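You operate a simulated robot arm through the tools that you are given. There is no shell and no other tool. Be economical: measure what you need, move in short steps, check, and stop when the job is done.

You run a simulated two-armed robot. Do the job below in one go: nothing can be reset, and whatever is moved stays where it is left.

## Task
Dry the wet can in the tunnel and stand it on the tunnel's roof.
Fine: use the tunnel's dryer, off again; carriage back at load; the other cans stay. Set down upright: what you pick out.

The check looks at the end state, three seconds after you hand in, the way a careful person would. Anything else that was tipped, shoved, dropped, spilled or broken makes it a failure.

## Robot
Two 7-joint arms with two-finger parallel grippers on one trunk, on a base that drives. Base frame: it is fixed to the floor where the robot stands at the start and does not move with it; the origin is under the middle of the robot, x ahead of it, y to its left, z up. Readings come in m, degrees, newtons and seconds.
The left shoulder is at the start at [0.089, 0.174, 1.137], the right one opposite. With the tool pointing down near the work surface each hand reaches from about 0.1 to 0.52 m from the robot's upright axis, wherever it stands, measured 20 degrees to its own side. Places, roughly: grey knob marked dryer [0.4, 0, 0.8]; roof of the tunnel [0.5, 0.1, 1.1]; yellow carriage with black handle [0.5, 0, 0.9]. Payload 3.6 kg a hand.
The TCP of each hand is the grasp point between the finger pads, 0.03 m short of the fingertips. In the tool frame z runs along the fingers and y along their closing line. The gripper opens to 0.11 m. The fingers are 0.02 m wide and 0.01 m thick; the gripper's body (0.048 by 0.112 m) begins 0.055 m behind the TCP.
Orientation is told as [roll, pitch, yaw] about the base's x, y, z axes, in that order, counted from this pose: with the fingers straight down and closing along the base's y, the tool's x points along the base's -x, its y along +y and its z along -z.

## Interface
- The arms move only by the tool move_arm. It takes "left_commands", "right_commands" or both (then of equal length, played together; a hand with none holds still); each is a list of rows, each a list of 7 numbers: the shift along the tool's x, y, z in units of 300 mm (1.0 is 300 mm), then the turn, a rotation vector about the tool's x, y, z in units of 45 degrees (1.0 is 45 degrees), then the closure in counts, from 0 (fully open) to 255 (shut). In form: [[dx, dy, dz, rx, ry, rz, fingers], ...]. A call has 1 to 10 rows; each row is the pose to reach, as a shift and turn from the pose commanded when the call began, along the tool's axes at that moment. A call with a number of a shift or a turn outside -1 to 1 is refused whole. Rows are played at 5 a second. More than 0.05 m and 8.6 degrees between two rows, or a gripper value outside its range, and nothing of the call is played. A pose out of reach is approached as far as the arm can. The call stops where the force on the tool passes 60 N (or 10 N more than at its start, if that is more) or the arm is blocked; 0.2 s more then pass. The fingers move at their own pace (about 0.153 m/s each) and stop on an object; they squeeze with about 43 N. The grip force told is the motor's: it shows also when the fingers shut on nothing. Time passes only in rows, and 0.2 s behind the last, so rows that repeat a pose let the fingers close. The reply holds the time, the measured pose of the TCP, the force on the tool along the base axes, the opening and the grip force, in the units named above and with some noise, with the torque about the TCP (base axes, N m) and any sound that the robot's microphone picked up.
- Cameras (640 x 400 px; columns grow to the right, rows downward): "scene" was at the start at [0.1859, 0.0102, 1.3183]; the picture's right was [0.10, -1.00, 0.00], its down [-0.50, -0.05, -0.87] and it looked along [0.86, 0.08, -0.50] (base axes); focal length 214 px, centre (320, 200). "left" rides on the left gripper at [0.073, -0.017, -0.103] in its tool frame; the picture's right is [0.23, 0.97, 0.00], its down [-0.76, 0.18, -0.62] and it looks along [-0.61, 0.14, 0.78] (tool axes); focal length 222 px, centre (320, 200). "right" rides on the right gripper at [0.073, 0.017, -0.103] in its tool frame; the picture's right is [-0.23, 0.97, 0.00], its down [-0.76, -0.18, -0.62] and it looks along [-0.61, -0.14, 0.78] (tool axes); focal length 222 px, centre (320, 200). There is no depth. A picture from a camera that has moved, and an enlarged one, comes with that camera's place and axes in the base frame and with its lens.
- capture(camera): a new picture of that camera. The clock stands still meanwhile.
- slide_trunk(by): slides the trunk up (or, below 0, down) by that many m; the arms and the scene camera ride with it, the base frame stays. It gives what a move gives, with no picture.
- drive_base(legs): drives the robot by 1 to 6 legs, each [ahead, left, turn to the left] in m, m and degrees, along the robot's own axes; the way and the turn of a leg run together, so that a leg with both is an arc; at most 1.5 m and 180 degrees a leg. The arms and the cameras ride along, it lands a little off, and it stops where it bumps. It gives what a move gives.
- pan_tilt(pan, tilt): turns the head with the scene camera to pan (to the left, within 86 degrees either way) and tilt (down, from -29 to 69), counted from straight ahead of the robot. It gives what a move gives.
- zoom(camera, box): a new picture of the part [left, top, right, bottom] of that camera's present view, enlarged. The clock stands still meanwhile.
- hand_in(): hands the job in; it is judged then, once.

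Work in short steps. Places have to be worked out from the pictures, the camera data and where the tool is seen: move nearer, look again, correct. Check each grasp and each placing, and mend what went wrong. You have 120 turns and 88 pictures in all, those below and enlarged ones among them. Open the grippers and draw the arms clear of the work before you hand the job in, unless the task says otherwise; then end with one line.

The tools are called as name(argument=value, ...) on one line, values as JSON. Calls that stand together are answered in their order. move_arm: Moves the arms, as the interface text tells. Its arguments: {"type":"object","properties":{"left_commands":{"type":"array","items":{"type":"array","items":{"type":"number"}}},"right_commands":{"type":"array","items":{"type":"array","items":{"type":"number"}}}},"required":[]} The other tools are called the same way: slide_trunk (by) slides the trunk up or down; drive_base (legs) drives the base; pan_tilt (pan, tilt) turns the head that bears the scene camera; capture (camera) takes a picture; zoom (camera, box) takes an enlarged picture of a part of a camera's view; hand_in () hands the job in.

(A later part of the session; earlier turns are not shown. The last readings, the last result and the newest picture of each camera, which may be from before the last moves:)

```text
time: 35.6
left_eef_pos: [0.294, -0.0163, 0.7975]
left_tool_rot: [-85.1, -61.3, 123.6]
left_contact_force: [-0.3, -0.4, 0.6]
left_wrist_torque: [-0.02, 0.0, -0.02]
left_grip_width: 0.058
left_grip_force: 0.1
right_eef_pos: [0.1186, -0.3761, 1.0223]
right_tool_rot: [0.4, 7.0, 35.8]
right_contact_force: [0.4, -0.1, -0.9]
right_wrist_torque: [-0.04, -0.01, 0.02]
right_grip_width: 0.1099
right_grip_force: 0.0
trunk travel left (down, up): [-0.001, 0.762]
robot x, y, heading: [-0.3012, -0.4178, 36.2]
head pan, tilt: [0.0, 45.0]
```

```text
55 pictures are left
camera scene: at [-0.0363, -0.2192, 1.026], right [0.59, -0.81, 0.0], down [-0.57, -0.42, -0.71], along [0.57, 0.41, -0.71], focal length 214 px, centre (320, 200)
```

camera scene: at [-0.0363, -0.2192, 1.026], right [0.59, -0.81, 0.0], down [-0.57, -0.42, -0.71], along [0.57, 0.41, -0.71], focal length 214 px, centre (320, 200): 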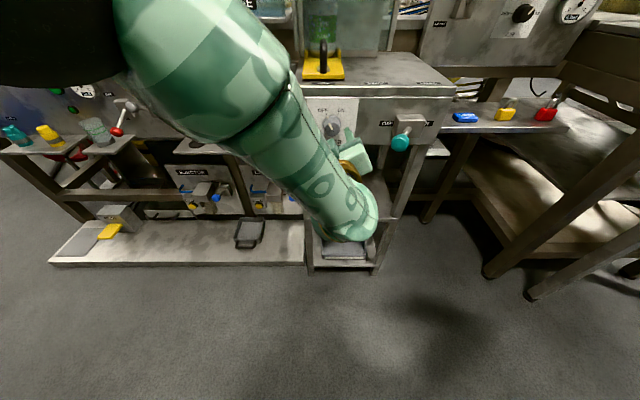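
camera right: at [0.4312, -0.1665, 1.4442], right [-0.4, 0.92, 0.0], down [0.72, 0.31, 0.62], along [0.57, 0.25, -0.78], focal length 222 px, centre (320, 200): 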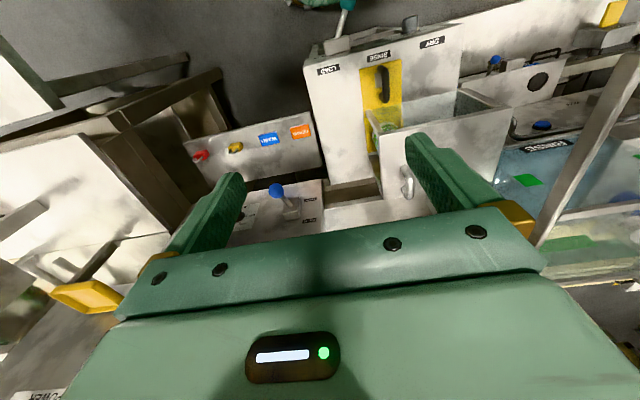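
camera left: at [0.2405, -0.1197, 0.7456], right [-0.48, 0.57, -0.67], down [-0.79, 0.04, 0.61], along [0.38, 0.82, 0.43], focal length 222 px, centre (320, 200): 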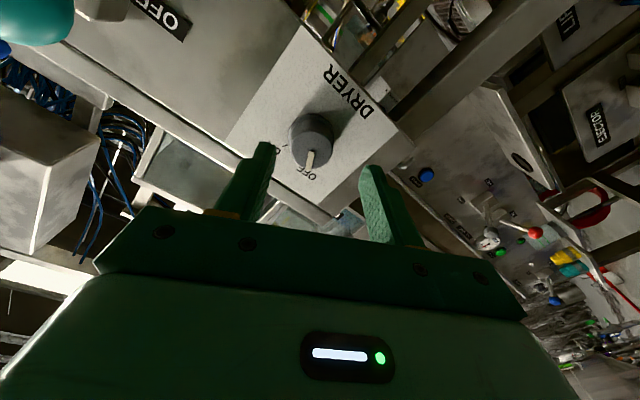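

The tool points straight at the knob and the fingers straddle it. I advance 0.045 m with the arm and close.

move_arm(left_commands=[[0, 0, 0.05, 0, 0, 0, 110], [0, 0, 0.1, 0, 0, 0, 110], [0, 0, 0.15, 0, 0, 0, 110]])

capture(camera="left")

```text
time: 36.4
left_eef_pos: [0.3323, 0.0021, 0.8052]
left_tool_rot: [-84.8, -61.3, 123.4]
left_contact_force: [0.5, 0.2, -0.2]
left_wrist_torque: [0.04, 0.02, 0.02]
left_grip_width: 0.0627
left_grip_force: 0.0
left hand out of reach, approached as far as the arm can: row 1, 2, 3
right_eef_pos: [0.1185, -0.3774, 1.0216]
right_tool_rot: [0.5, 6.9, 35.8]
right_contact_force: [0.0, 0.1, 0.3]
right_wrist_torque: [0.01, -0.03, 0.02]
right_grip_width: 0.1101
right_grip_force: 0.0
trunk travel left (down, up): [-0.001, 0.762]
robot x, y, heading: [-0.303, -0.4173, 36.0]
head pan, tilt: [0.0, 45.0]
```

```text
54 pictures are left
camera left: at [0.2785, -0.1019, 0.7542], right [-0.48, 0.57, -0.66], down [-0.79, 0.04, 0.61], along [0.38, 0.82, 0.43], focal length 222 px, centre (320, 200)
```

left: 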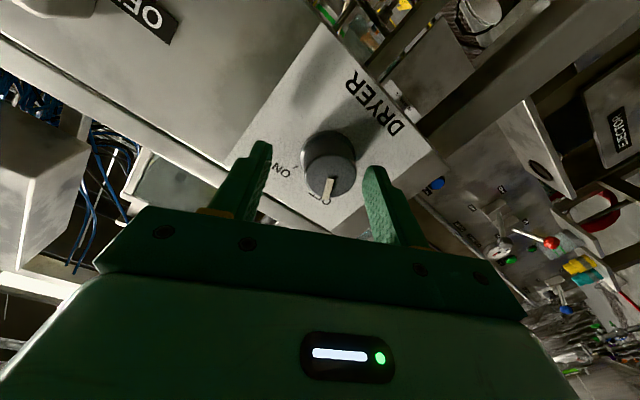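

The knob is between the fingers, with the tips at about X 0.30. I close on it.

move_arm(left_commands=[[0, 0.015, 0, 0, 0, 0, 180], [0, 0.02, 0, 0, 0, 0, 255], [0, 0.02, 0, 0, 0, 0, 255]])

capture(camera="left")

```text
time: 37.2
left_eef_pos: [0.3289, 0.0054, 0.8041]
left_tool_rot: [-84.1, -61.2, 123.2]
left_contact_force: [-14.4, 16.0, -15.7]
left_wrist_torque: [0.15, -0.19, 0.4]
left_grip_width: 0.0348
left_grip_force: 44.9
left hand out of reach, approached as far as the arm can: row 1, 2, 3
right_eef_pos: [0.1187, -0.3747, 1.0225]
right_tool_rot: [0.3, 7.0, 35.9]
right_contact_force: [0.0, -0.9, 0.3]
right_wrist_torque: [0.03, -0.01, 0.0]
right_grip_width: 0.1102
right_grip_force: 0.1
trunk travel left (down, up): [-0.001, 0.762]
robot x, y, heading: [-0.3006, -0.4153, 36.2]
head pan, tilt: [0.0, 45.0]
```

```text
53 pictures are left
camera left: at [0.2754, -0.0981, 0.7524], right [-0.49, 0.56, -0.67], down [-0.79, 0.04, 0.61], along [0.37, 0.83, 0.42], focal length 222 px, centre (320, 200)
```

left: 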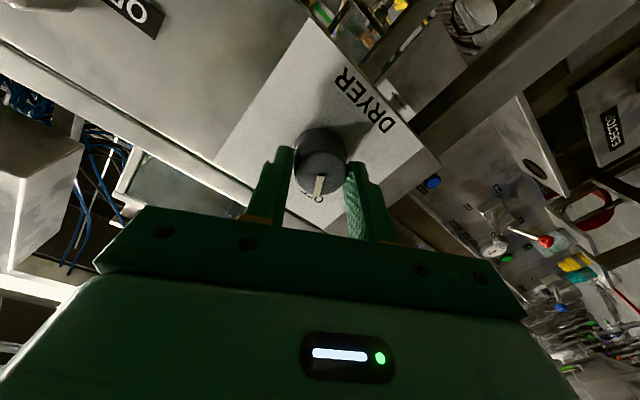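

The knob is gripped at 0.035 m. I turn it clockwise by 45° first.

move_arm(left_commands=[[0, 0, 0, 0, 0, 0.15, 255], [0, 0, 0, 0, 0, 0.3, 255], [0, 0, 0, 0, 0, 0.45, 255], [0, 0, 0, 0, 0, 0.6, 255], [0, 0, 0, 0, 0, 0.75, 255], [0, 0, 0, 0, 0, 0.9, 255], [0, 0, 0, 0, 0, 1.0, 255]])

capture(camera="left")

```text
time: 38.8
left_eef_pos: [0.3291, 0.0055, 0.8063]
left_tool_rot: [81.4, -73.6, -43.2]
left_contact_force: [-28.7, 21.9, -6.7]
left_wrist_torque: [-0.1, 0.41, 1.26]
left_grip_width: 0.0336
left_grip_force: 44.8
right_eef_pos: [0.1174, -0.3748, 1.0235]
right_tool_rot: [0.2, 6.9, 35.8]
right_contact_force: [-0.5, -0.4, 1.0]
right_wrist_torque: [0.03, 0.0, -0.02]
right_grip_width: 0.1097
right_grip_force: 0.1
trunk travel left (down, up): [-0.001, 0.762]
robot x, y, heading: [-0.302, -0.4138, 36.1]
head pan, tilt: [0.0, 45.0]
```

```text
52 pictures are left
camera left: at [0.2424, -0.0571, 0.7366], right [-0.62, 0.78, 0.05], down [-0.43, -0.4, 0.81], along [0.65, 0.48, 0.59], focal length 222 px, centre (320, 200)
```

left: 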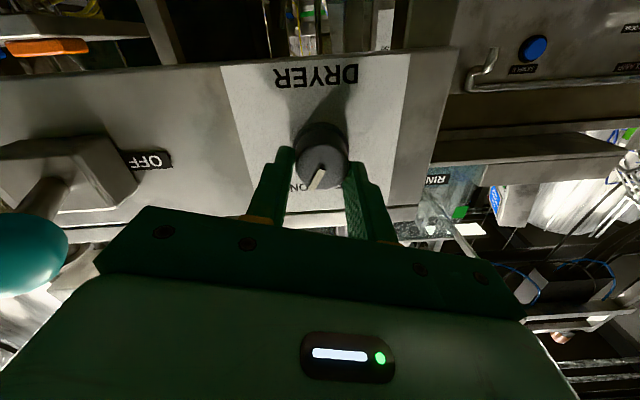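

The pointer is now near ON. I zoom to check.

zoom(camera="left", box=[240, 100, 400, 220])

```text
3.33 times, centred on (320, 160) of left
camera zoom: at [0.2424, -0.0571, 0.7366], right [-0.62, 0.78, 0.05], down [-0.43, -0.4, 0.81], along [0.65, 0.48, 0.59], focal length 740 px, centre (320, 333)
```

zoom: 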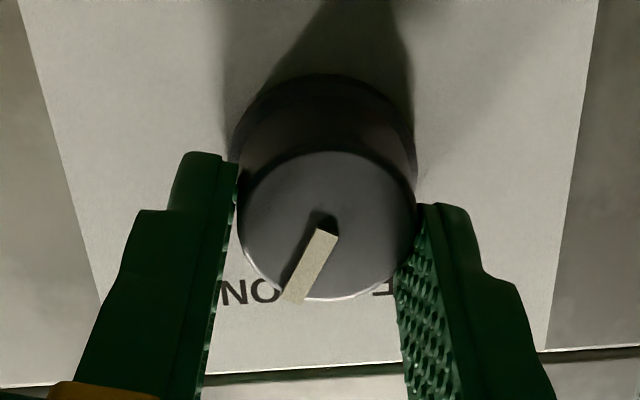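

It is close to ON, so I turn it another 15°.

move_arm(left_commands=[[0, 0, 0, 0, 0, 0.11, 255], [0, 0, 0, 0, 0, 0.22, 255], [0, 0, 0, 0, 0, 0.33, 255], [0, 0, 0, 0, 0, 0.33, 255]])

zoom(camera="left", box=[240, 100, 400, 220])

```text
time: 39.8
left_eef_pos: [0.3294, 0.0035, 0.8081]
left_tool_rot: [85.6, -58.8, -47.8]
left_contact_force: [-15.0, 22.3, 7.7]
left_wrist_torque: [-0.43, -0.07, 1.06]
left_grip_width: 0.0345
left_grip_force: 45.4
right_eef_pos: [0.1157, -0.3746, 1.0224]
right_tool_rot: [0.3, 6.8, 35.9]
right_contact_force: [-0.6, 0.5, 1.1]
right_wrist_torque: [0.0, 0.0, -0.01]
right_grip_width: 0.1101
right_grip_force: 0.1
trunk travel left (down, up): [-0.001, 0.762]
robot x, y, heading: [-0.2987, -0.4227, 36.2]
head pan, tilt: [0.0, 45.0]
```

```text
3.33 times, centred on (320, 160) of left
camera zoom: at [0.2319, -0.043, 0.7411], right [-0.58, 0.75, 0.31], down [-0.32, -0.56, 0.77], along [0.75, 0.35, 0.56], focal length 740 px, centre (320, 333)
```

zoom: 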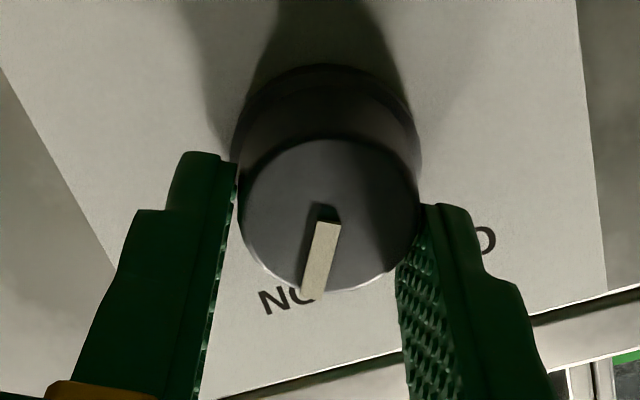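

The knob slipped against an end stop, so it should be at ON. I open the fingers, back off slightly and check.

move_arm(left_commands=[[0, 0, 0, 0, 0, 0, 150], [0, 0, 0, 0, 0, 0, 120], [0, 0, -0.06, 0, 0, 0, 120], [0, 0, -0.12, 0, 0, 0, 120]])

capture(camera="left")

zoom(camera="scene", box=[270, 0, 430, 160])

```text
time: 40.8
left_eef_pos: [0.3032, -0.0206, 0.8075]
left_tool_rot: [85.6, -58.6, -48.4]
left_contact_force: [0.3, -0.5, -0.5]
left_wrist_torque: [0.01, 0.0, -0.01]
left_grip_width: 0.0582
left_grip_force: 0.0
right_eef_pos: [0.1182, -0.3778, 1.0211]
right_tool_rot: [0.5, 6.8, 35.8]
right_contact_force: [-0.4, 0.6, 0.0]
right_wrist_torque: [-0.02, -0.01, -0.03]
right_grip_width: 0.11
right_grip_force: 0.0
trunk travel left (down, up): [-0.001, 0.762]
robot x, y, heading: [-0.3007, -0.4122, 35.9]
head pan, tilt: [0.0, 45.0]
```

```text
49 pictures are left
camera left: at [0.2039, -0.0673, 0.7401], right [-0.57, 0.76, 0.31], down [-0.32, -0.56, 0.77], along [0.76, 0.34, 0.56], focal length 222 px, centre (320, 200)
```

left: 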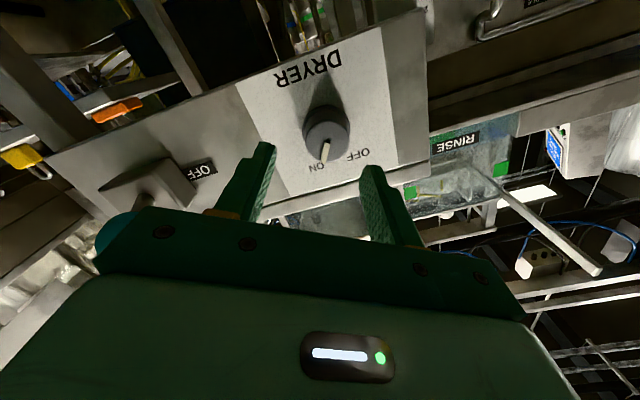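

```text
2.50 times, centred on (350, 80) of scene
camera zoom: at [-0.0367, -0.2201, 1.0264], right [0.59, -0.81, 0.0], down [-0.57, -0.42, -0.71], along [0.57, 0.42, -0.71], focal length 536 px, centre (245, 500)
```

zoom: 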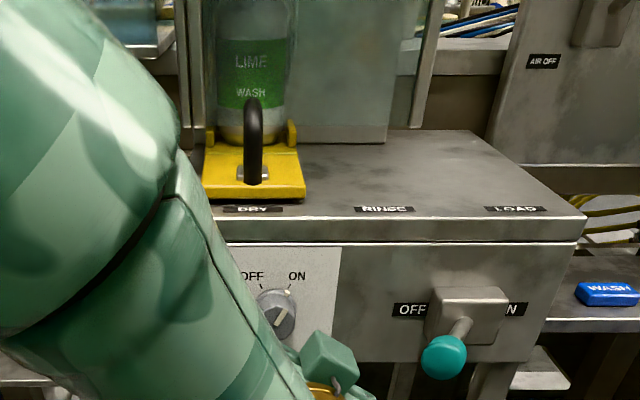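

The dryer points to ON and the droplets seem to be going. I wait some seconds and look at the can.

move_arm(left_commands=[[0, 0, 0, 0, 0, 0, 120], [0, 0, 0, 0, 0, 0, 120], [0, 0, 0, 0, 0, 0, 120], [0, 0, 0, 0, 0, 0, 120], [0, 0, 0, 0, 0, 0, 120], [0, 0, 0, 0, 0, 0, 120], [0, 0, 0, 0, 0, 0, 120], [0, 0, 0, 0, 0, 0, 120], [0, 0, 0, 0, 0, 0, 120], [0, 0, 0, 0, 0, 0, 120]])

move_arm(left_commands=[[0, 0, 0, 0, 0, 0, 120], [0, 0, 0, 0, 0, 0, 120], [0, 0, 0, 0, 0, 0, 120], [0, 0, 0, 0, 0, 0, 120], [0, 0, 0, 0, 0, 0, 120], [0, 0, 0, 0, 0, 0, 120], [0, 0, 0, 0, 0, 0, 120], [0, 0, 0, 0, 0, 0, 120], [0, 0, 0, 0, 0, 0, 120], [0, 0, 0, 0, 0, 0, 120]])

pan_tilt(pan=0, tilt=25)

zoom(camera="scene", box=[270, 100, 430, 200])

```text
time: 43.0
left_eef_pos: [0.3027, -0.0212, 0.8078]
left_tool_rot: [85.7, -58.7, -48.2]
left_contact_force: [-0.4, 0.3, 0.2]
left_wrist_torque: [-0.02, 0.02, 0.02]
left_grip_width: 0.0583
left_grip_force: 0.1
right_eef_pos: [0.1189, -0.3779, 1.0213]
right_tool_rot: [0.3, 6.9, 35.8]
right_contact_force: [-0.2, 1.0, -0.9]
right_wrist_torque: [0.02, -0.02, -0.01]
right_grip_width: 0.1099
right_grip_force: 0.0
trunk travel left (down, up): [-0.001, 0.762]
robot x, y, heading: [-0.299, -0.4155, 36.0]
head pan, tilt: [0.0, 45.0]
```

```text
time: 45.2
left_eef_pos: [0.3025, -0.0204, 0.8061]
left_tool_rot: [85.7, -58.6, -48.2]
left_contact_force: [-1.0, 0.5, -0.7]
left_wrist_torque: [0.0, 0.0, 0.02]
left_grip_width: 0.0583
left_grip_force: 0.0
right_eef_pos: [0.1195, -0.3774, 1.0215]
right_tool_rot: [0.5, 6.9, 35.8]
right_contact_force: [-0.2, 0.0, -0.9]
right_wrist_torque: [0.03, 0.02, -0.01]
right_grip_width: 0.11
right_grip_force: 0.1
trunk travel left (down, up): [-0.001, 0.762]
robot x, y, heading: [-0.2978, -0.4145, 36.1]
head pan, tilt: [0.0, 45.0]
```

```text
time: 46.0
left_eef_pos: [0.3028, -0.0202, 0.807]
left_tool_rot: [85.6, -58.7, -48.2]
left_contact_force: [-0.2, 0.0, 0.0]
left_wrist_torque: [-0.01, 0.0, 0.0]
left_grip_width: 0.058
left_grip_force: 0.1
right_eef_pos: [0.1188, -0.3774, 1.0218]
right_tool_rot: [0.5, 6.9, 35.8]
right_contact_force: [-0.1, 0.0, 0.3]
right_wrist_torque: [0.0, 0.0, 0.0]
right_grip_width: 0.1103
right_grip_force: 0.1
trunk travel left (down, up): [-0.001, 0.762]
robot x, y, heading: [-0.3022, -0.4177, 36.0]
head pan, tilt: [0.0, 25.0]
```

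```text
4.00 times, centred on (350, 150) of scene
camera zoom: at [-0.0278, -0.2137, 1.0569], right [0.59, -0.81, 0.0], down [-0.34, -0.25, -0.91], along [0.73, 0.53, -0.42], focal length 858 px, centre (200, 400)
```

zoom: 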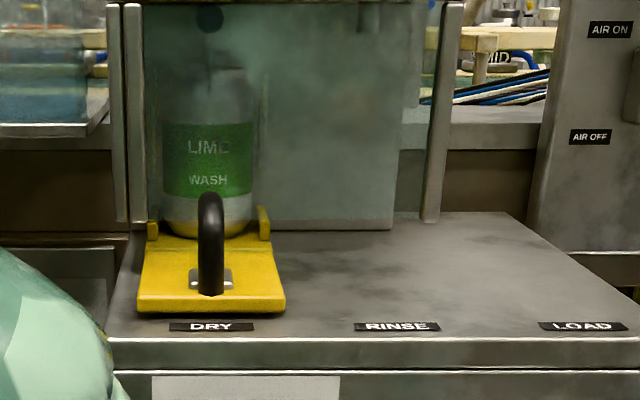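

The can shows no droplets now. I grip the knob again and turn it back to OFF.

move_arm(left_commands=[[0, 0, 0.06, 0, 0, 0, 120], [0, 0, 0.12, 0, 0, 0, 120], [0, 0, 0.12, 0, 0, 0, 255], [0, 0, 0.12, 0, 0, 0, 255], [0, 0, 0.12, 0, 0, 0, 255]])

move_arm(left_commands=[[0, 0, 0, 0, 0, -0.15, 255], [0, 0, 0, 0, 0, -0.3, 255], [0, 0, 0, 0, 0, -0.45, 255], [0, 0, 0, 0, 0, -0.6, 255], [0, 0, 0, 0, 0, -0.75, 255], [0, 0, 0, 0, 0, -0.9, 255], [0, 0, 0, 0, 0, -1.0, 255]])

move_arm(left_commands=[[0, 0, 0, 0, 0, -0.15, 255], [0, 0, 0, 0, 0, -0.3, 255], [0, 0, 0, 0, 0, -0.4, 255], [0, 0, 0, 0, 0, -0.4, 255]])

capture(camera="left")

```text
time: 47.2
left_eef_pos: [0.3295, 0.0041, 0.8066]
left_tool_rot: [85.5, -58.8, -47.6]
left_contact_force: [-6.3, 16.9, 10.3]
left_wrist_torque: [0.1, 0.03, 0.85]
left_grip_width: 0.0342
left_grip_force: 45.0
right_eef_pos: [0.1158, -0.3758, 1.0229]
right_tool_rot: [0.2, 6.9, 35.9]
right_contact_force: [0.3, 0.5, 0.0]
right_wrist_torque: [0.01, 0.01, -0.01]
right_grip_width: 0.1102
right_grip_force: 0.0
trunk travel left (down, up): [-0.001, 0.762]
robot x, y, heading: [-0.2997, -0.4152, 36.1]
head pan, tilt: [0.0, 25.0]
```

```text
time: 48.8
left_eef_pos: [0.3278, 0.0064, 0.805]
left_tool_rot: [-79.1, -75.7, 118.0]
left_contact_force: [-19.2, 28.9, 7.3]
left_wrist_torque: [0.17, -0.11, 0.31]
left_grip_width: 0.0339
left_grip_force: 44.9
right_eef_pos: [0.1171, -0.3753, 1.0232]
right_tool_rot: [0.2, 6.9, 35.8]
right_contact_force: [0.1, 0.1, -0.2]
right_wrist_torque: [-0.02, 0.03, -0.01]
right_grip_width: 0.1098
right_grip_force: 0.0
trunk travel left (down, up): [-0.001, 0.762]
robot x, y, heading: [-0.299, -0.4146, 36.1]
head pan, tilt: [0.0, 25.0]
```

```text
time: 49.8
left_eef_pos: [0.3281, 0.0054, 0.803]
left_tool_rot: [-84.5, -58.0, 123.9]
left_contact_force: [-31.7, 22.4, -9.2]
left_wrist_torque: [0.55, 0.18, 0.48]
left_grip_width: 0.0347
left_grip_force: 45.2
right_eef_pos: [0.1153, -0.3743, 1.0228]
right_tool_rot: [0.2, 6.9, 35.9]
right_contact_force: [0.6, -0.5, -0.2]
right_wrist_torque: [-0.01, 0.01, 0.02]
right_grip_width: 0.1101
right_grip_force: 0.1
trunk travel left (down, up): [-0.001, 0.762]
robot x, y, heading: [-0.3, -0.4137, 35.8]
head pan, tilt: [0.0, 25.0]
```

```text
46 pictures are left
camera left: at [0.2772, -0.1007, 0.7552], right [-0.47, 0.53, -0.71], down [-0.81, 0.06, 0.58], along [0.35, 0.84, 0.4], focal length 222 px, centre (320, 200)
```

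left: 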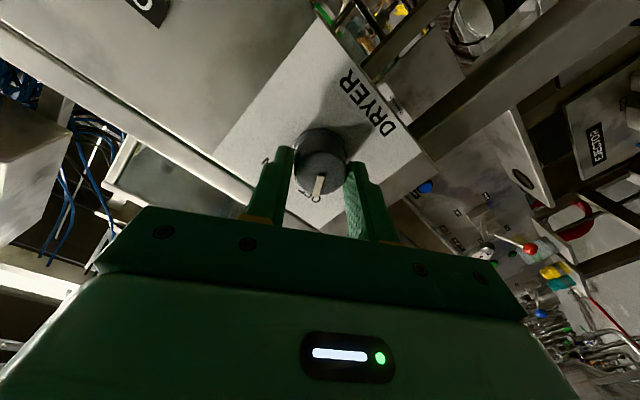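

The knob points back at OFF. I release, withdraw and check.

move_arm(left_commands=[[0, 0, 0, 0, 0, 0, 150], [0, 0, 0, 0, 0, 0, 120], [0, 0, -0.08, 0, 0, 0, 120], [0, 0, -0.16, 0, 0, 0, 120], [0, 0, -0.24, 0, 0, 0, 120]])

zoom(camera="left", box=[220, 60, 420, 200])

```text
time: 51.0
left_eef_pos: [0.2747, -0.0435, 0.8064]
left_tool_rot: [-85.7, -58.2, 124.3]
left_contact_force: [-0.5, 0.4, 0.3]
left_wrist_torque: [0.02, 0.03, 0.03]
left_grip_width: 0.0581
left_grip_force: 0.1
right_eef_pos: [0.1191, -0.3769, 1.0225]
right_tool_rot: [0.4, 6.9, 35.9]
right_contact_force: [0.2, 0.3, 1.1]
right_wrist_torque: [0.0, -0.01, -0.03]
right_grip_width: 0.1099
right_grip_force: 0.0
trunk travel left (down, up): [-0.001, 0.762]
robot x, y, heading: [-0.3012, -0.4186, 36.1]
head pan, tilt: [0.0, 25.0]
```

```text
2.86 times, centred on (320, 130) of left
camera zoom: at [0.2225, -0.148, 0.7567], right [-0.46, 0.54, -0.7], down [-0.81, 0.07, 0.58], along [0.36, 0.84, 0.41], focal length 635 px, centre (320, 400)
```

zoom: 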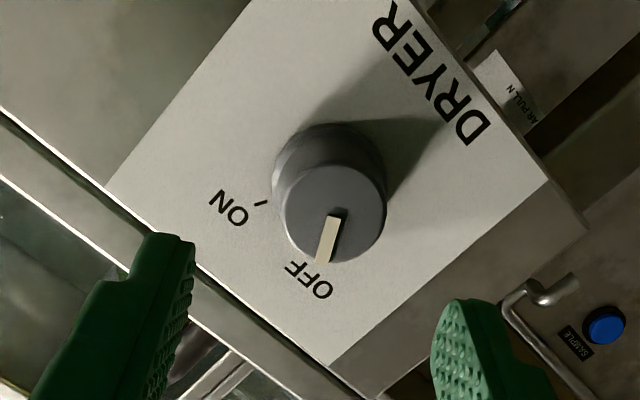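

The dryer is OFF. Now the carriage: I back off, raise the trunk and re-tilt the left hand for the handle.

drive_base(legs=[[-0.2, 0, 0]])

slide_trunk(by=0.354)

```text
time: 52.6
left_eef_pos: [0.1073, -0.1604, 0.8065]
left_tool_rot: [-85.7, -58.2, 124.3]
left_contact_force: [0.1, -0.2, -0.2]
left_wrist_torque: [-0.02, 0.01, -0.02]
left_grip_width: 0.0584
left_grip_force: 0.0
right_eef_pos: [-0.0469, -0.496, 1.0229]
right_tool_rot: [0.4, 6.9, 36.0]
right_contact_force: [-0.6, -0.4, -0.2]
right_wrist_torque: [0.01, -0.02, 0.03]
right_grip_width: 0.1099
right_grip_force: 0.1
trunk travel left (down, up): [-0.001, 0.762]
robot x, y, heading: [-0.4652, -0.5361, 36.1]
head pan, tilt: [0.0, 25.0]
```

```text
time: 56.1
left_eef_pos: [0.0517, -0.204, 1.2838]
left_tool_rot: [-107.9, -56.5, 143.4]
left_contact_force: [-0.9, -0.5, -0.1]
left_wrist_torque: [-0.03, -0.02, -0.03]
left_grip_width: 0.0582
left_grip_force: 0.1
right_eef_pos: [-0.1504, -0.5724, 1.431]
right_tool_rot: [0.4, -7.6, 35.9]
right_contact_force: [1.5, -0.9, 0.4]
right_wrist_torque: [0.01, 0.0, 0.01]
right_grip_width: 0.1096
right_grip_force: 0.2
trunk travel left (down, up): [-0.355, 0.408]
robot x, y, heading: [-0.4659, -0.5355, 36.0]
head pan, tilt: [0.0, 25.0]
```

In the open I now swing the left hand back to a forward-down tilt.

move_arm(left_commands=[[0.011, 0.068, -0.102, -0.034, 0.141, 0.089, 90], [0.022, 0.135, -0.205, -0.069, 0.283, 0.177, 90], [0.033, 0.203, -0.307, -0.103, 0.424, 0.266, 90], [0.044, 0.27, -0.41, -0.137, 0.566, 0.354, 90], [0.055, 0.338, -0.512, -0.171, 0.707, 0.443, 90], [0.066, 0.405, -0.615, -0.206, 0.849, 0.531, 90], [0.077, 0.473, -0.717, -0.24, 0.99, 0.62, 90]])

capture(camera="scene")

```text
time: 57.7
left_eef_pos: [-0.1703, -0.2416, 1.1554]
left_tool_rot: [-4.8, -54.3, 40.9]
left_contact_force: [-0.5, 0.0, 0.2]
left_wrist_torque: [-0.02, -0.01, 0.01]
left_grip_width: 0.071
left_grip_force: 0.1
right_eef_pos: [-0.1508, -0.5711, 1.4312]
right_tool_rot: [0.5, -7.6, 36.0]
right_contact_force: [-0.1, -0.7, 0.6]
right_wrist_torque: [0.0, -0.02, 0.02]
right_grip_width: 0.1101
right_grip_force: 0.1
trunk travel left (down, up): [-0.355, 0.408]
robot x, y, heading: [-0.4613, -0.5355, 36.0]
head pan, tilt: [0.0, 25.0]
```

```text
44 pictures are left
camera scene: at [-0.3477, -0.4453, 1.4295], right [0.59, -0.81, 0.0], down [-0.34, -0.25, -0.91], along [0.73, 0.54, -0.42], focal length 214 px, centre (320, 200)
```

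scene: 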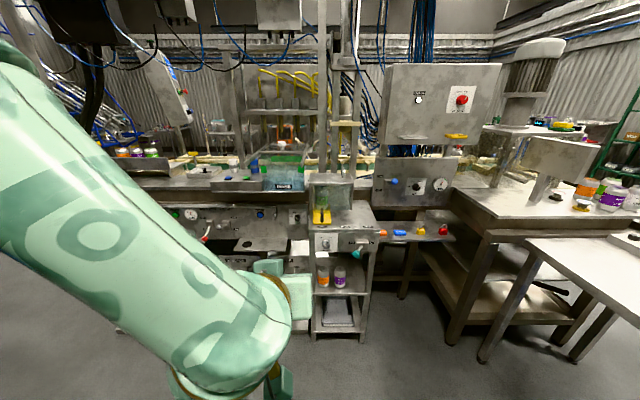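

The hand is ready. I drive forward to the cart.

drive_base(legs=[[0, -0.137, 0.2], [0.54, 0, 0]])

pan_tilt(pan=0, tilt=50)

capture(camera="scene")

```text
time: 61.8
left_eef_pos: [0.3557, -0.0271, 1.1543]
left_tool_rot: [-4.8, -54.4, 40.8]
left_contact_force: [0.2, 0.2, 0.7]
left_wrist_torque: [-0.01, 0.01, -0.01]
left_grip_width: 0.0709
left_grip_force: 0.0
right_eef_pos: [0.374, -0.3585, 1.4309]
right_tool_rot: [0.5, -7.6, 35.7]
right_contact_force: [0.5, -0.1, 0.6]
right_wrist_torque: [0.01, -0.01, 0.0]
right_grip_width: 0.1101
right_grip_force: 0.0
trunk travel left (down, up): [-0.355, 0.408]
robot x, y, heading: [0.0608, -0.3168, 35.8]
head pan, tilt: [0.0, 25.0]
```

```text
time: 62.7
left_eef_pos: [0.3561, -0.027, 1.1553]
left_tool_rot: [-4.8, -54.4, 40.9]
left_contact_force: [0.3, 0.4, -1.2]
left_wrist_torque: [0.0, 0.03, -0.02]
left_grip_width: 0.0711
left_grip_force: 0.0
right_eef_pos: [0.3739, -0.3583, 1.4295]
right_tool_rot: [0.4, -7.5, 35.7]
right_contact_force: [0.0, -0.3, -1.5]
right_wrist_torque: [-0.03, -0.02, -0.01]
right_grip_width: 0.11
right_grip_force: 0.1
trunk travel left (down, up): [-0.355, 0.408]
robot x, y, heading: [0.0576, -0.319, 35.8]
head pan, tilt: [0.0, 50.0]
```

```text
43 pictures are left
camera scene: at [0.1657, -0.2405, 1.392], right [0.59, -0.81, 0.0], down [-0.62, -0.45, -0.64], along [0.52, 0.38, -0.77], focal length 214 px, centre (320, 200)
```

scene: 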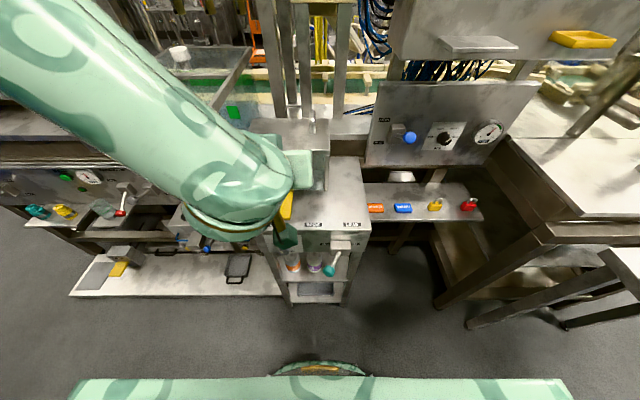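

I am positioned as planned. I bring the left hand over the handle at DRY with a 30° tilt.

move_arm(left_commands=[[0.053, 0.051, 0.099, -0.007, 0.109, 0.011, 90], [0.107, 0.102, 0.197, -0.014, 0.218, 0.022, 90], [0.16, 0.153, 0.296, -0.02, 0.326, 0.034, 90], [0.214, 0.204, 0.394, -0.027, 0.435, 0.045, 90], [0.267, 0.255, 0.493, -0.034, 0.544, 0.056, 90]])

capture(camera="left")

```text
time: 63.9
left_eef_pos: [0.374, 0.0706, 1.0007]
left_tool_rot: [-0.2, -29.9, 36.1]
left_contact_force: [1.0, -0.1, -0.5]
left_wrist_torque: [0.0, 0.01, 0.03]
left_grip_width: 0.0711
left_grip_force: 0.1
right_eef_pos: [0.3746, -0.3579, 1.4307]
right_tool_rot: [0.6, -7.5, 35.8]
right_contact_force: [0.1, -0.2, -1.2]
right_wrist_torque: [-0.04, 0.03, 0.0]
right_grip_width: 0.11
right_grip_force: 0.1
trunk travel left (down, up): [-0.355, 0.408]
robot x, y, heading: [0.0607, -0.3182, 36.0]
head pan, tilt: [0.0, 50.0]
```

```text
42 pictures are left
camera left: at [0.2904, -0.0078, 1.0542], right [-0.73, 0.67, -0.11], down [0.18, 0.35, 0.92], along [0.66, 0.65, -0.38], focal length 222 px, centre (320, 200)
```

left: 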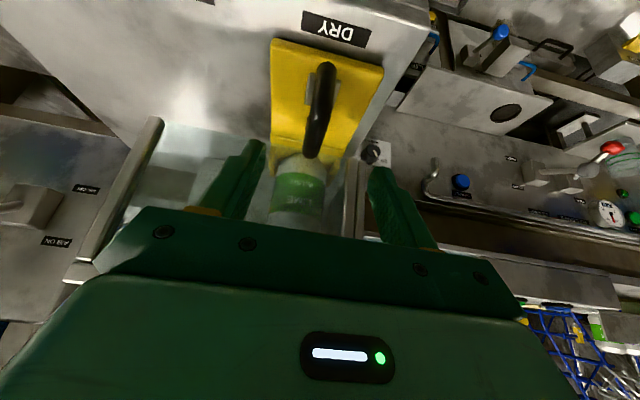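

The handle is centred below the fingers. I lower and grip it.

move_arm(left_commands=[[0.038, -0.005, 0.12, 0, 0, 0, 90], [0.076, -0.01, 0.237, 0, 0, 0, 90], [0.076, -0.01, 0.237, 0, 0, 0, 255], [0.076, -0.01, 0.237, 0, 0, 0, 255], [0.076, -0.01, 0.237, 0, 0, 0, 255]])

```text
time: 65.1
left_eef_pos: [0.3897, 0.0773, 0.9259]
left_tool_rot: [-0.1, -30.0, 35.7]
left_contact_force: [15.0, -15.8, -6.8]
left_wrist_torque: [-0.28, -0.83, 0.33]
left_grip_width: 0.0274
left_grip_force: 44.9
right_eef_pos: [0.3756, -0.3606, 1.4287]
right_tool_rot: [0.6, -7.5, 35.7]
right_contact_force: [-0.5, -0.6, 0.9]
right_wrist_torque: [0.03, -0.03, -0.02]
right_grip_width: 0.1102
right_grip_force: 0.0
trunk travel left (down, up): [-0.355, 0.408]
robot x, y, heading: [0.061, -0.3223, 35.8]
head pan, tilt: [0.0, 50.0]
```

It is gripped. I slide the carriage smoothly right by 0.226 m, to LOAD.

move_arm(left_commands=[[0, -0.05, 0, 0, 0, 0, 255], [0, -0.12, 0, 0, 0, 0, 255], [0, -0.2, 0, 0, 0, 0, 255], [0, -0.28, 0, 0, 0, 0, 255], [0, -0.36, 0, 0, 0, 0, 255], [0, -0.44, 0, 0, 0, 0, 255], [0, -0.52, 0, 0, 0, 0, 255], [0, -0.6, 0, 0, 0, 0, 255], [0, -0.68, 0, 0, 0, 0, 255], [0, -0.745, 0, 0, 0, 0, 255]])

capture(camera="left")

capture(camera="scene")

```text
time: 67.3
left_eef_pos: [0.519, -0.1003, 0.9266]
left_tool_rot: [0.0, -29.7, 36.0]
left_contact_force: [-1.2, 5.4, -38.8]
left_wrist_torque: [0.01, 0.16, 0.45]
left_grip_width: 0.0277
left_grip_force: 45.0
right_eef_pos: [0.3757, -0.3571, 1.4292]
right_tool_rot: [0.5, -7.4, 35.8]
right_contact_force: [-0.7, 0.2, -0.1]
right_wrist_torque: [-0.01, 0.03, -0.02]
right_grip_width: 0.1101
right_grip_force: 0.1
trunk travel left (down, up): [-0.355, 0.408]
robot x, y, heading: [0.0605, -0.3223, 36.1]
head pan, tilt: [0.0, 50.0]
```

```text
41 pictures are left
camera left: at [0.4364, -0.1805, 0.9813], right [-0.73, 0.67, -0.11], down [0.18, 0.35, 0.92], along [0.66, 0.65, -0.38], focal length 222 px, centre (320, 200)
```

left: 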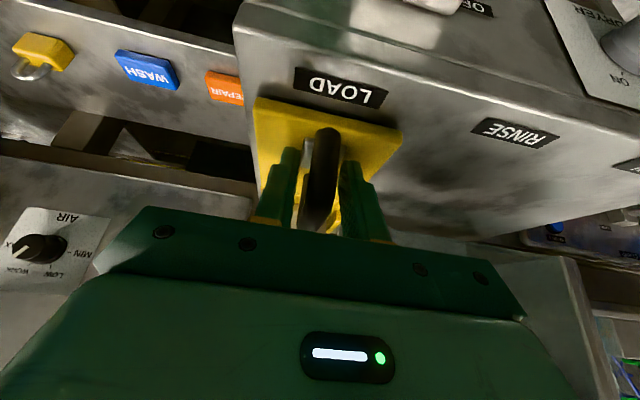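

```text
40 pictures are left
camera scene: at [0.1685, -0.2381, 1.3913], right [0.59, -0.81, 0.0], down [-0.62, -0.45, -0.64], along [0.52, 0.38, -0.77], focal length 214 px, centre (320, 200)
```

scene: 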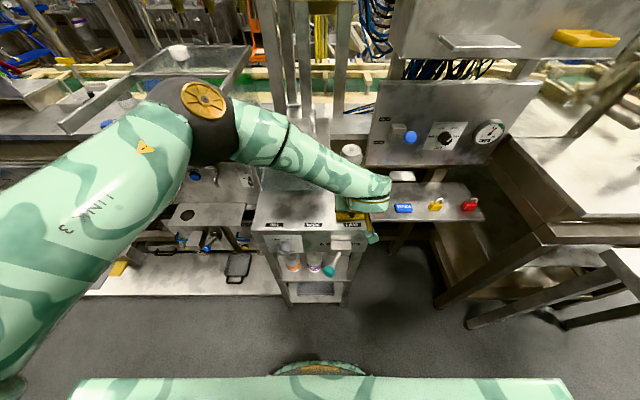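

The carriage is lined up with LOAD. I release and retreat along the fingers, up and back.

move_arm(left_commands=[[0, 0, 0, 0, 0, 0, 150], [0, 0, 0, 0, 0, 0, 100], [0, 0, -0.1, 0, 0, 0, 100], [0, 0, -0.2, 0, 0, 0, 100], [0.05, 0, -0.32, 0, 0, 0, 100], [0.1, 0, -0.45, 0, 0, 0, 100]])

capture(camera="left")

capture(camera="scene")

```text
time: 68.7
left_eef_pos: [0.441, -0.1574, 1.0283]
left_tool_rot: [0.0, -30.1, 36.0]
left_contact_force: [0.0, -0.9, -0.2]
left_wrist_torque: [0.05, -0.03, -0.01]
left_grip_width: 0.067
left_grip_force: 0.0
right_eef_pos: [0.3744, -0.36, 1.431]
right_tool_rot: [0.5, -7.5, 35.7]
right_contact_force: [-0.1, 0.4, -0.2]
right_wrist_torque: [0.0, 0.0, 0.0]
right_grip_width: 0.11
right_grip_force: 0.0
trunk travel left (down, up): [-0.355, 0.408]
robot x, y, heading: [0.0568, -0.3214, 36.1]
head pan, tilt: [0.0, 50.0]
```

```text
39 pictures are left
camera left: at [0.3577, -0.2382, 1.0813], right [-0.73, 0.67, -0.11], down [0.18, 0.35, 0.92], along [0.66, 0.65, -0.37], focal length 222 px, centre (320, 200)
```

left: 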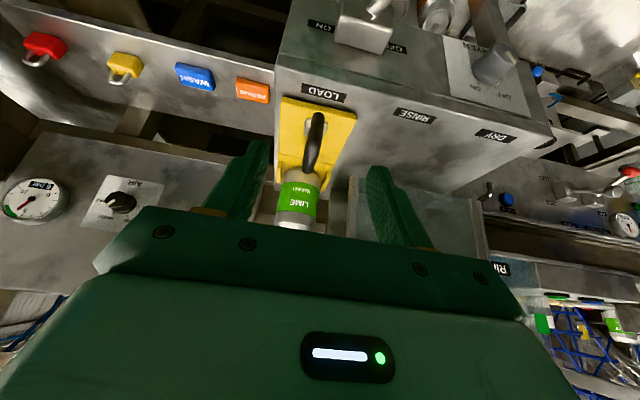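

```text
38 pictures are left
camera scene: at [0.1651, -0.2413, 1.3921], right [0.59, -0.81, 0.0], down [-0.62, -0.45, -0.64], along [0.52, 0.38, -0.77], focal length 214 px, centre (320, 200)
```

scene: 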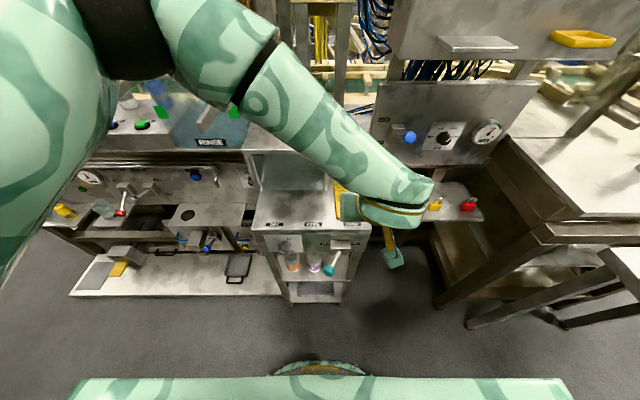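

The carriage is at LOAD with the can upright in the open. I zoom in on the can to get its place and height.

zoom(camera="left", box=[240, 90, 380, 240])

```text
2.67 times, centred on (310, 165) of left
camera zoom: at [0.3577, -0.2382, 1.0813], right [-0.73, 0.67, -0.11], down [0.18, 0.35, 0.92], along [0.66, 0.65, -0.37], focal length 592 px, centre (347, 293)
```

zoom: 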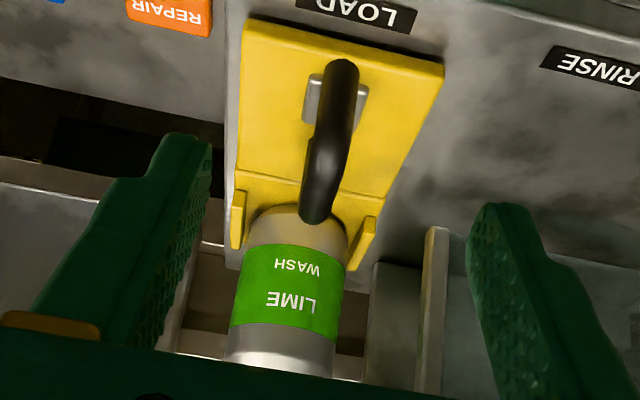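

I will use the right arm for the can, since it keeps clear of the tunnel. First the left hand goes up and left out of the way.

move_arm(left_commands=[[-0.042, 0.05, -0.1, 0, 0, 0, 100], [-0.1, 0.13, -0.18, 0, 0, 0, 100], [-0.15, 0.22, -0.26, 0, 0, 0, 100], [-0.2, 0.31, -0.35, 0, 0, 0, 100], [-0.25, 0.41, -0.43, 0, 0, 0, 100], [-0.29, 0.51, -0.51, 0, 0, 0, 100], [-0.33, 0.61, -0.58, 0, 0, 0, 100], [-0.36, 0.72, -0.63, 0, 0, 0, 100], [-0.39, 0.83, -0.68, 0, 0, 0, 100], [-0.417, 0.95, -0.722, 0, 0, 0, 100]])

capture(camera="scene")

```text
time: 70.9
left_eef_pos: [0.2761, 0.0787, 1.279]
left_tool_rot: [-0.1, -30.1, 36.0]
left_contact_force: [0.3, 0.0, -0.1]
left_wrist_torque: [-0.03, 0.0, 0.02]
left_grip_width: 0.0667
left_grip_force: 0.0
right_eef_pos: [0.3722, -0.358, 1.4313]
right_tool_rot: [0.5, -7.6, 35.9]
right_contact_force: [-0.1, -0.4, -0.1]
right_wrist_torque: [-0.03, -0.03, -0.01]
right_grip_width: 0.1101
right_grip_force: 0.0
trunk travel left (down, up): [-0.355, 0.408]
robot x, y, heading: [0.0599, -0.3211, 35.8]
head pan, tilt: [0.0, 50.0]
```

```text
36 pictures are left
camera scene: at [0.1644, -0.2392, 1.392], right [0.59, -0.81, 0.0], down [-0.62, -0.45, -0.64], along [0.52, 0.38, -0.77], focal length 214 px, centre (320, 200)
```

scene: 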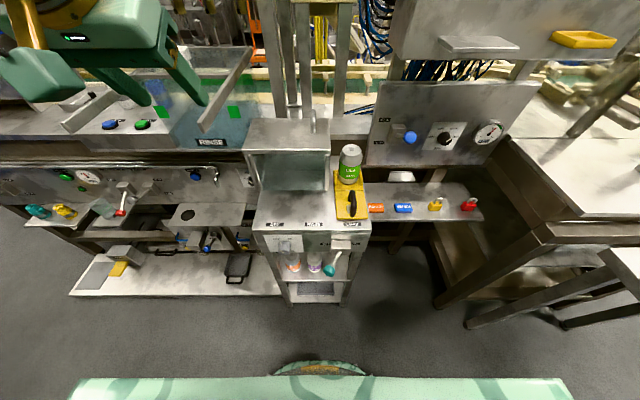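

zoom(camera="scene", box=[230, 110, 390, 230])

```text
3.33 times, centred on (310, 170) of scene
camera zoom: at [0.1644, -0.2392, 1.392], right [0.59, -0.81, 0.0], down [-0.62, -0.45, -0.64], along [0.52, 0.38, -0.77], focal length 715 px, centre (353, 300)
```

zoom: 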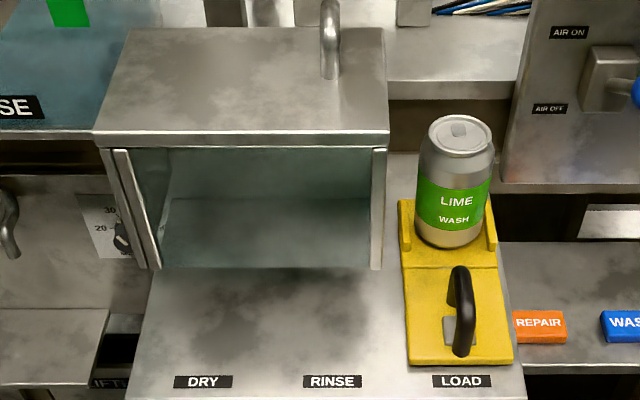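

The soda can is dry and upright at LOAD, about 0.066 m wide with its top near z 1.015. I bring the right hand in front of and above it at a 45° tilt.

move_arm(right_commands=[[-0.064, 0.045, 0.109, 0, -0.092, 0, 0], [-0.128, 0.09, 0.219, 0, -0.184, 0, 0], [-0.192, 0.134, 0.328, 0, -0.277, 0, 0], [-0.256, 0.179, 0.437, 0, -0.369, 0, 0], [-0.319, 0.224, 0.547, 0, -0.461, 0, 0], [-0.383, 0.269, 0.656, 0, -0.553, 0, 0], [-0.447, 0.313, 0.765, 0, -0.646, 0, 0], [-0.511, 0.358, 0.875, 0, -0.738, 0, 0], [-0.575, 0.403, 0.984, 0, -0.83, 0, 0]])

capture(camera="right")

capture(camera="scene")

```text
time: 72.9
left_eef_pos: [0.2778, 0.0775, 1.2785]
left_tool_rot: [-0.1, -29.9, 36.0]
left_contact_force: [0.7, -0.6, 0.0]
left_wrist_torque: [-0.02, -0.02, 0.06]
left_grip_width: 0.0668
left_grip_force: 0.0
right_eef_pos: [0.4703, -0.1368, 1.1622]
right_tool_rot: [0.7, -45.1, 35.5]
right_contact_force: [0.0, 0.5, -0.3]
right_wrist_torque: [0.0, 0.04, 0.0]
right_grip_width: 0.1101
right_grip_force: 0.1
trunk travel left (down, up): [-0.355, 0.408]
robot x, y, heading: [0.0612, -0.3228, 36.1]
head pan, tilt: [0.0, 50.0]
```

```text
34 pictures are left
camera right: at [0.3614, -0.1974, 1.1855], right [-0.44, 0.88, 0.17], down [0.19, -0.09, 0.98], along [0.88, 0.46, -0.13], focal length 222 px, centre (320, 200)
```

right: 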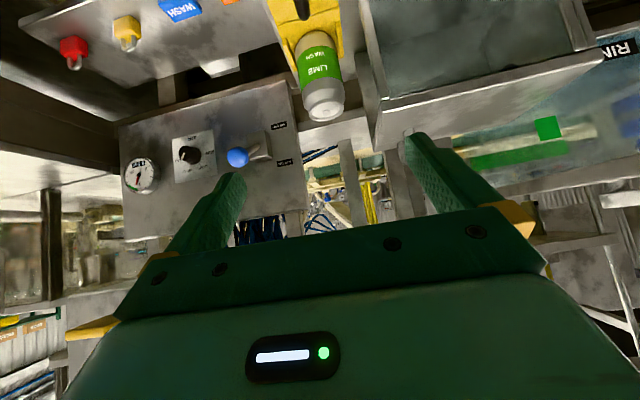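

```text
33 pictures are left
camera scene: at [0.166, -0.2392, 1.3918], right [0.59, -0.81, 0.0], down [-0.62, -0.45, -0.64], along [0.52, 0.38, -0.77], focal length 214 px, centre (320, 200)
```

scene: 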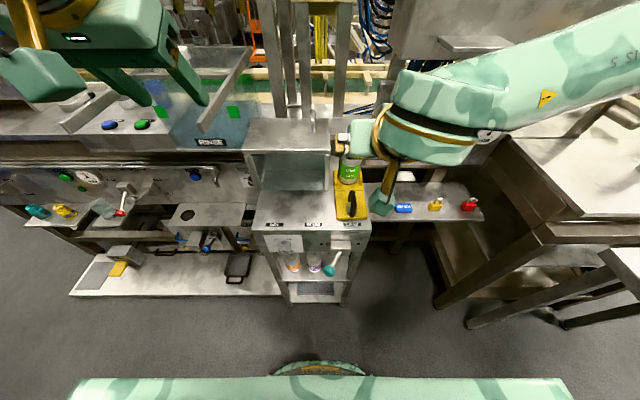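

The hand is aligned in Y. I drive 0.06 m forward for reach, then move to the pre-grasp along the tilt axis.

drive_base(legs=[[0.06, 0, 0]])

move_arm(right_commands=[[0.06, 0, 0.08, 0, 0, 0, 45], [0.12, 0, 0.16, 0, 0, 0, 45], [0.18, 0, 0.24, 0, 0, 0, 45]])

capture(camera="right")

```text
time: 73.8
left_eef_pos: [0.3299, 0.1163, 1.2781]
left_tool_rot: [-0.2, -30.0, 36.0]
left_contact_force: [0.7, 0.3, -0.1]
left_wrist_torque: [-0.03, -0.02, 0.01]
left_grip_width: 0.0669
left_grip_force: 0.0
right_eef_pos: [0.5231, -0.1011, 1.1631]
right_tool_rot: [0.8, -44.8, 35.3]
right_contact_force: [0.1, -0.6, -0.4]
right_wrist_torque: [-0.01, -0.01, 0.01]
right_grip_width: 0.11
right_grip_force: 0.2
trunk travel left (down, up): [-0.355, 0.408]
robot x, y, heading: [0.1126, -0.2827, 35.9]
head pan, tilt: [0.0, 50.0]
```

```text
time: 74.6
left_eef_pos: [0.3283, 0.1133, 1.2798]
left_tool_rot: [-0.1, -29.9, 36.0]
left_contact_force: [-0.8, -0.1, -0.3]
left_wrist_torque: [0.01, 0.01, 0.02]
left_grip_width: 0.067
left_grip_force: 0.1
right_eef_pos: [0.5317, -0.0925, 1.0737]
right_tool_rot: [0.7, -45.1, 35.3]
right_contact_force: [-0.3, 0.5, 1.1]
right_wrist_torque: [-0.04, 0.05, 0.01]
right_grip_width: 0.0908
right_grip_force: 0.0
trunk travel left (down, up): [-0.355, 0.408]
robot x, y, heading: [0.1093, -0.2817, 35.9]
head pan, tilt: [0.0, 50.0]
```

```text
32 pictures are left
camera right: at [0.4217, -0.1527, 1.0959], right [-0.44, 0.88, 0.17], down [0.19, -0.09, 0.98], along [0.88, 0.46, -0.13], focal length 222 px, centre (320, 200)
```

right: 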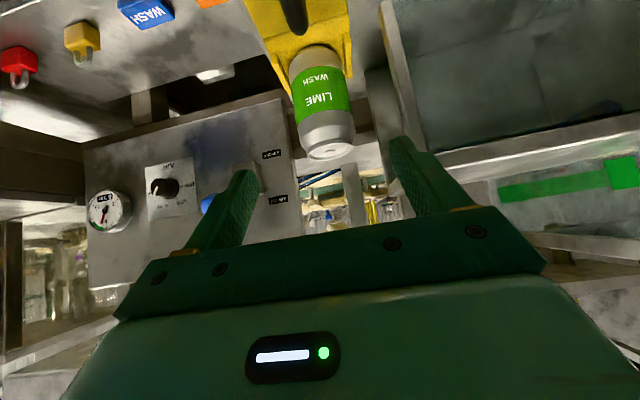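

The can axis is at C(0.485, -0.122), dead ahead along the tool. I advance 0.158 m.

move_arm(right_commands=[[0.002, 0, 0.106, 0, 0, 0, 45], [0.004, 0, 0.211, 0, 0, 0, 45], [0.006, 0, 0.317, 0, 0, 0, 45], [0.008, 0, 0.422, 0, 0, 0, 45], [0.01, 0, 0.528, 0, 0, 0, 45]])

capture(camera="right")

zoom(camera="scene", box=[230, 100, 450, 280])

```text
time: 75.8
left_eef_pos: [0.3298, 0.1132, 1.2787]
left_tool_rot: [-0.1, -30.0, 36.0]
left_contact_force: [0.3, 0.4, -0.5]
left_wrist_torque: [0.04, 0.02, -0.01]
left_grip_width: 0.0669
left_grip_force: 0.0
right_eef_pos: [0.6211, -0.0273, 0.9614]
right_tool_rot: [0.7, -45.0, 35.4]
right_contact_force: [0.5, -0.5, 0.3]
right_wrist_torque: [0.03, -0.01, -0.03]
right_grip_width: 0.0906
right_grip_force: 0.1
trunk travel left (down, up): [-0.355, 0.408]
robot x, y, heading: [0.1082, -0.2833, 36.2]
head pan, tilt: [0.0, 50.0]
```

```text
31 pictures are left
camera right: at [0.5109, -0.0864, 0.984], right [-0.44, 0.88, 0.17], down [0.19, -0.09, 0.98], along [0.88, 0.46, -0.13], focal length 222 px, centre (320, 200)
```

right: 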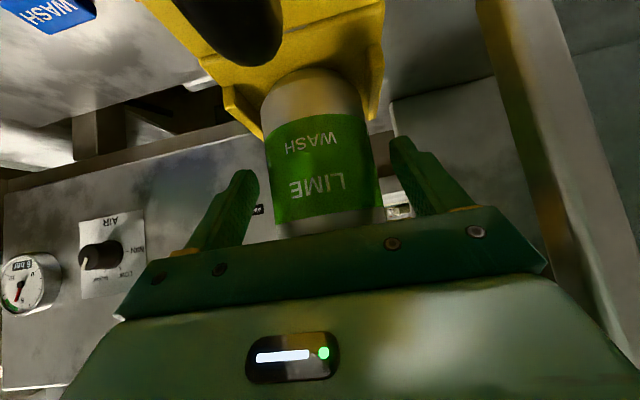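

```text
2.22 times, centred on (340, 190) of scene
camera zoom: at [0.217, -0.2027, 1.3918], right [0.59, -0.81, 0.0], down [-0.62, -0.45, -0.64], along [0.52, 0.38, -0.77], focal length 477 px, centre (276, 222)
```

zoom: 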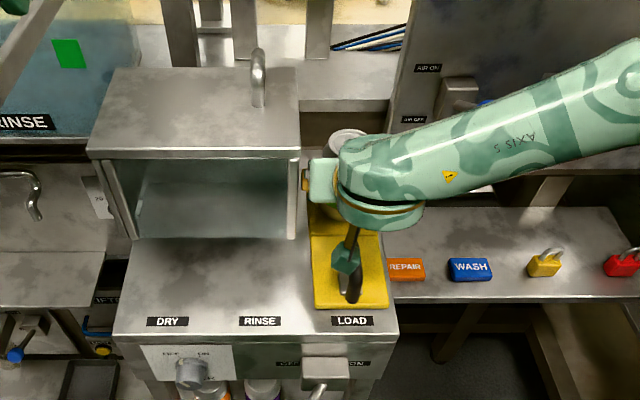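

The can is centred between the fingers. I raise the TCP 12 mm so the gripper body stays off the can's rim, then close.

move_arm(right_commands=[[-0.028, 0, -0.032, 0, 0, 0, 45], [-0.028, 0, -0.032, 0, 0, 0, 120], [-0.028, 0, -0.032, 0, 0, 0, 160], [-0.028, 0, -0.032, 0, 0, 0, 255], [-0.028, 0, -0.032, 0, 0, 0, 255]])

capture(camera="right")

```text
time: 77.0
left_eef_pos: [0.3274, 0.1144, 1.2801]
left_tool_rot: [0.0, -30.0, 36.0]
left_contact_force: [-0.4, 0.2, 1.2]
left_wrist_torque: [-0.02, -0.01, -0.01]
left_grip_width: 0.0669
left_grip_force: 0.1
right_eef_pos: [0.6201, -0.0284, 0.9751]
right_tool_rot: [0.6, -44.8, 35.5]
right_contact_force: [-0.8, -0.2, 1.0]
right_wrist_torque: [-0.06, -0.08, 0.04]
right_grip_width: 0.0646
right_grip_force: 42.8
trunk travel left (down, up): [-0.355, 0.408]
robot x, y, heading: [0.1071, -0.2876, 35.9]
head pan, tilt: [0.0, 50.0]
```

```text
29 pictures are left
camera right: at [0.5092, -0.0879, 0.9966], right [-0.44, 0.88, 0.17], down [0.19, -0.09, 0.98], along [0.88, 0.46, -0.13], focal length 222 px, centre (320, 200)
```

right: 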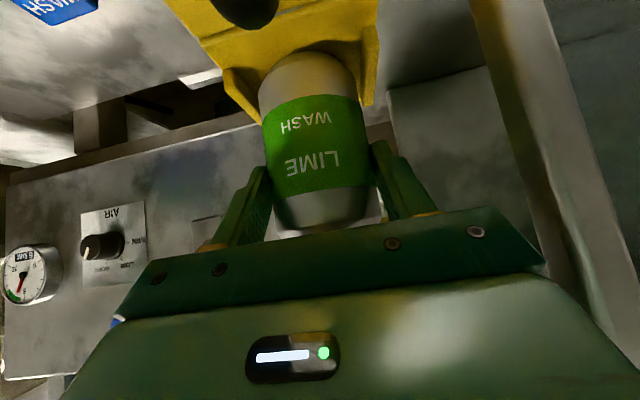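

The grip is good at 0.0646 m. I lift straight up 0.05 m and check.

move_arm(right_commands=[[-0.03, 0, -0.03, 0, 0, 0, 255], [-0.07, 0, -0.07, 0, 0, 0, 255], [-0.12, 0, -0.12, 0, 0, 0, 255]])

capture(camera="right")

```text
time: 77.8
left_eef_pos: [0.3274, 0.1138, 1.2789]
left_tool_rot: [-0.2, -30.1, 36.0]
left_contact_force: [0.4, 0.0, 0.0]
left_wrist_torque: [0.01, 0.0, 0.0]
left_grip_width: 0.0667
left_grip_force: 0.1
right_eef_pos: [0.6207, -0.0307, 1.0255]
right_tool_rot: [0.7, -45.0, 35.3]
right_contact_force: [0.1, 0.8, -3.3]
right_wrist_torque: [0.04, 0.08, 0.03]
right_grip_width: 0.065
right_grip_force: 42.6
trunk travel left (down, up): [-0.355, 0.408]
robot x, y, heading: [0.1114, -0.2838, 36.1]
head pan, tilt: [0.0, 50.0]
```

```text
28 pictures are left
camera right: at [0.5106, -0.0897, 1.0484], right [-0.44, 0.88, 0.17], down [0.19, -0.09, 0.98], along [0.88, 0.46, -0.13], focal length 222 px, centre (320, 200)
```

right: 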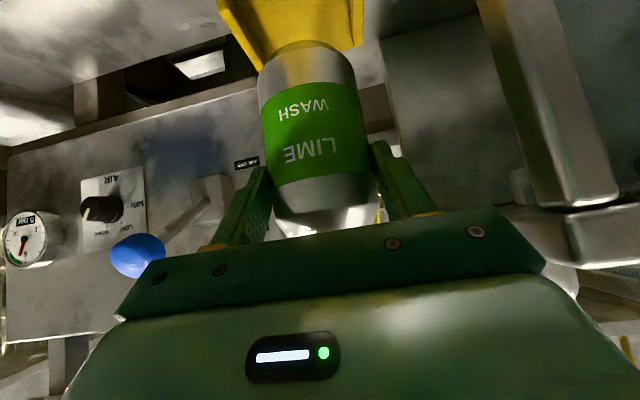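

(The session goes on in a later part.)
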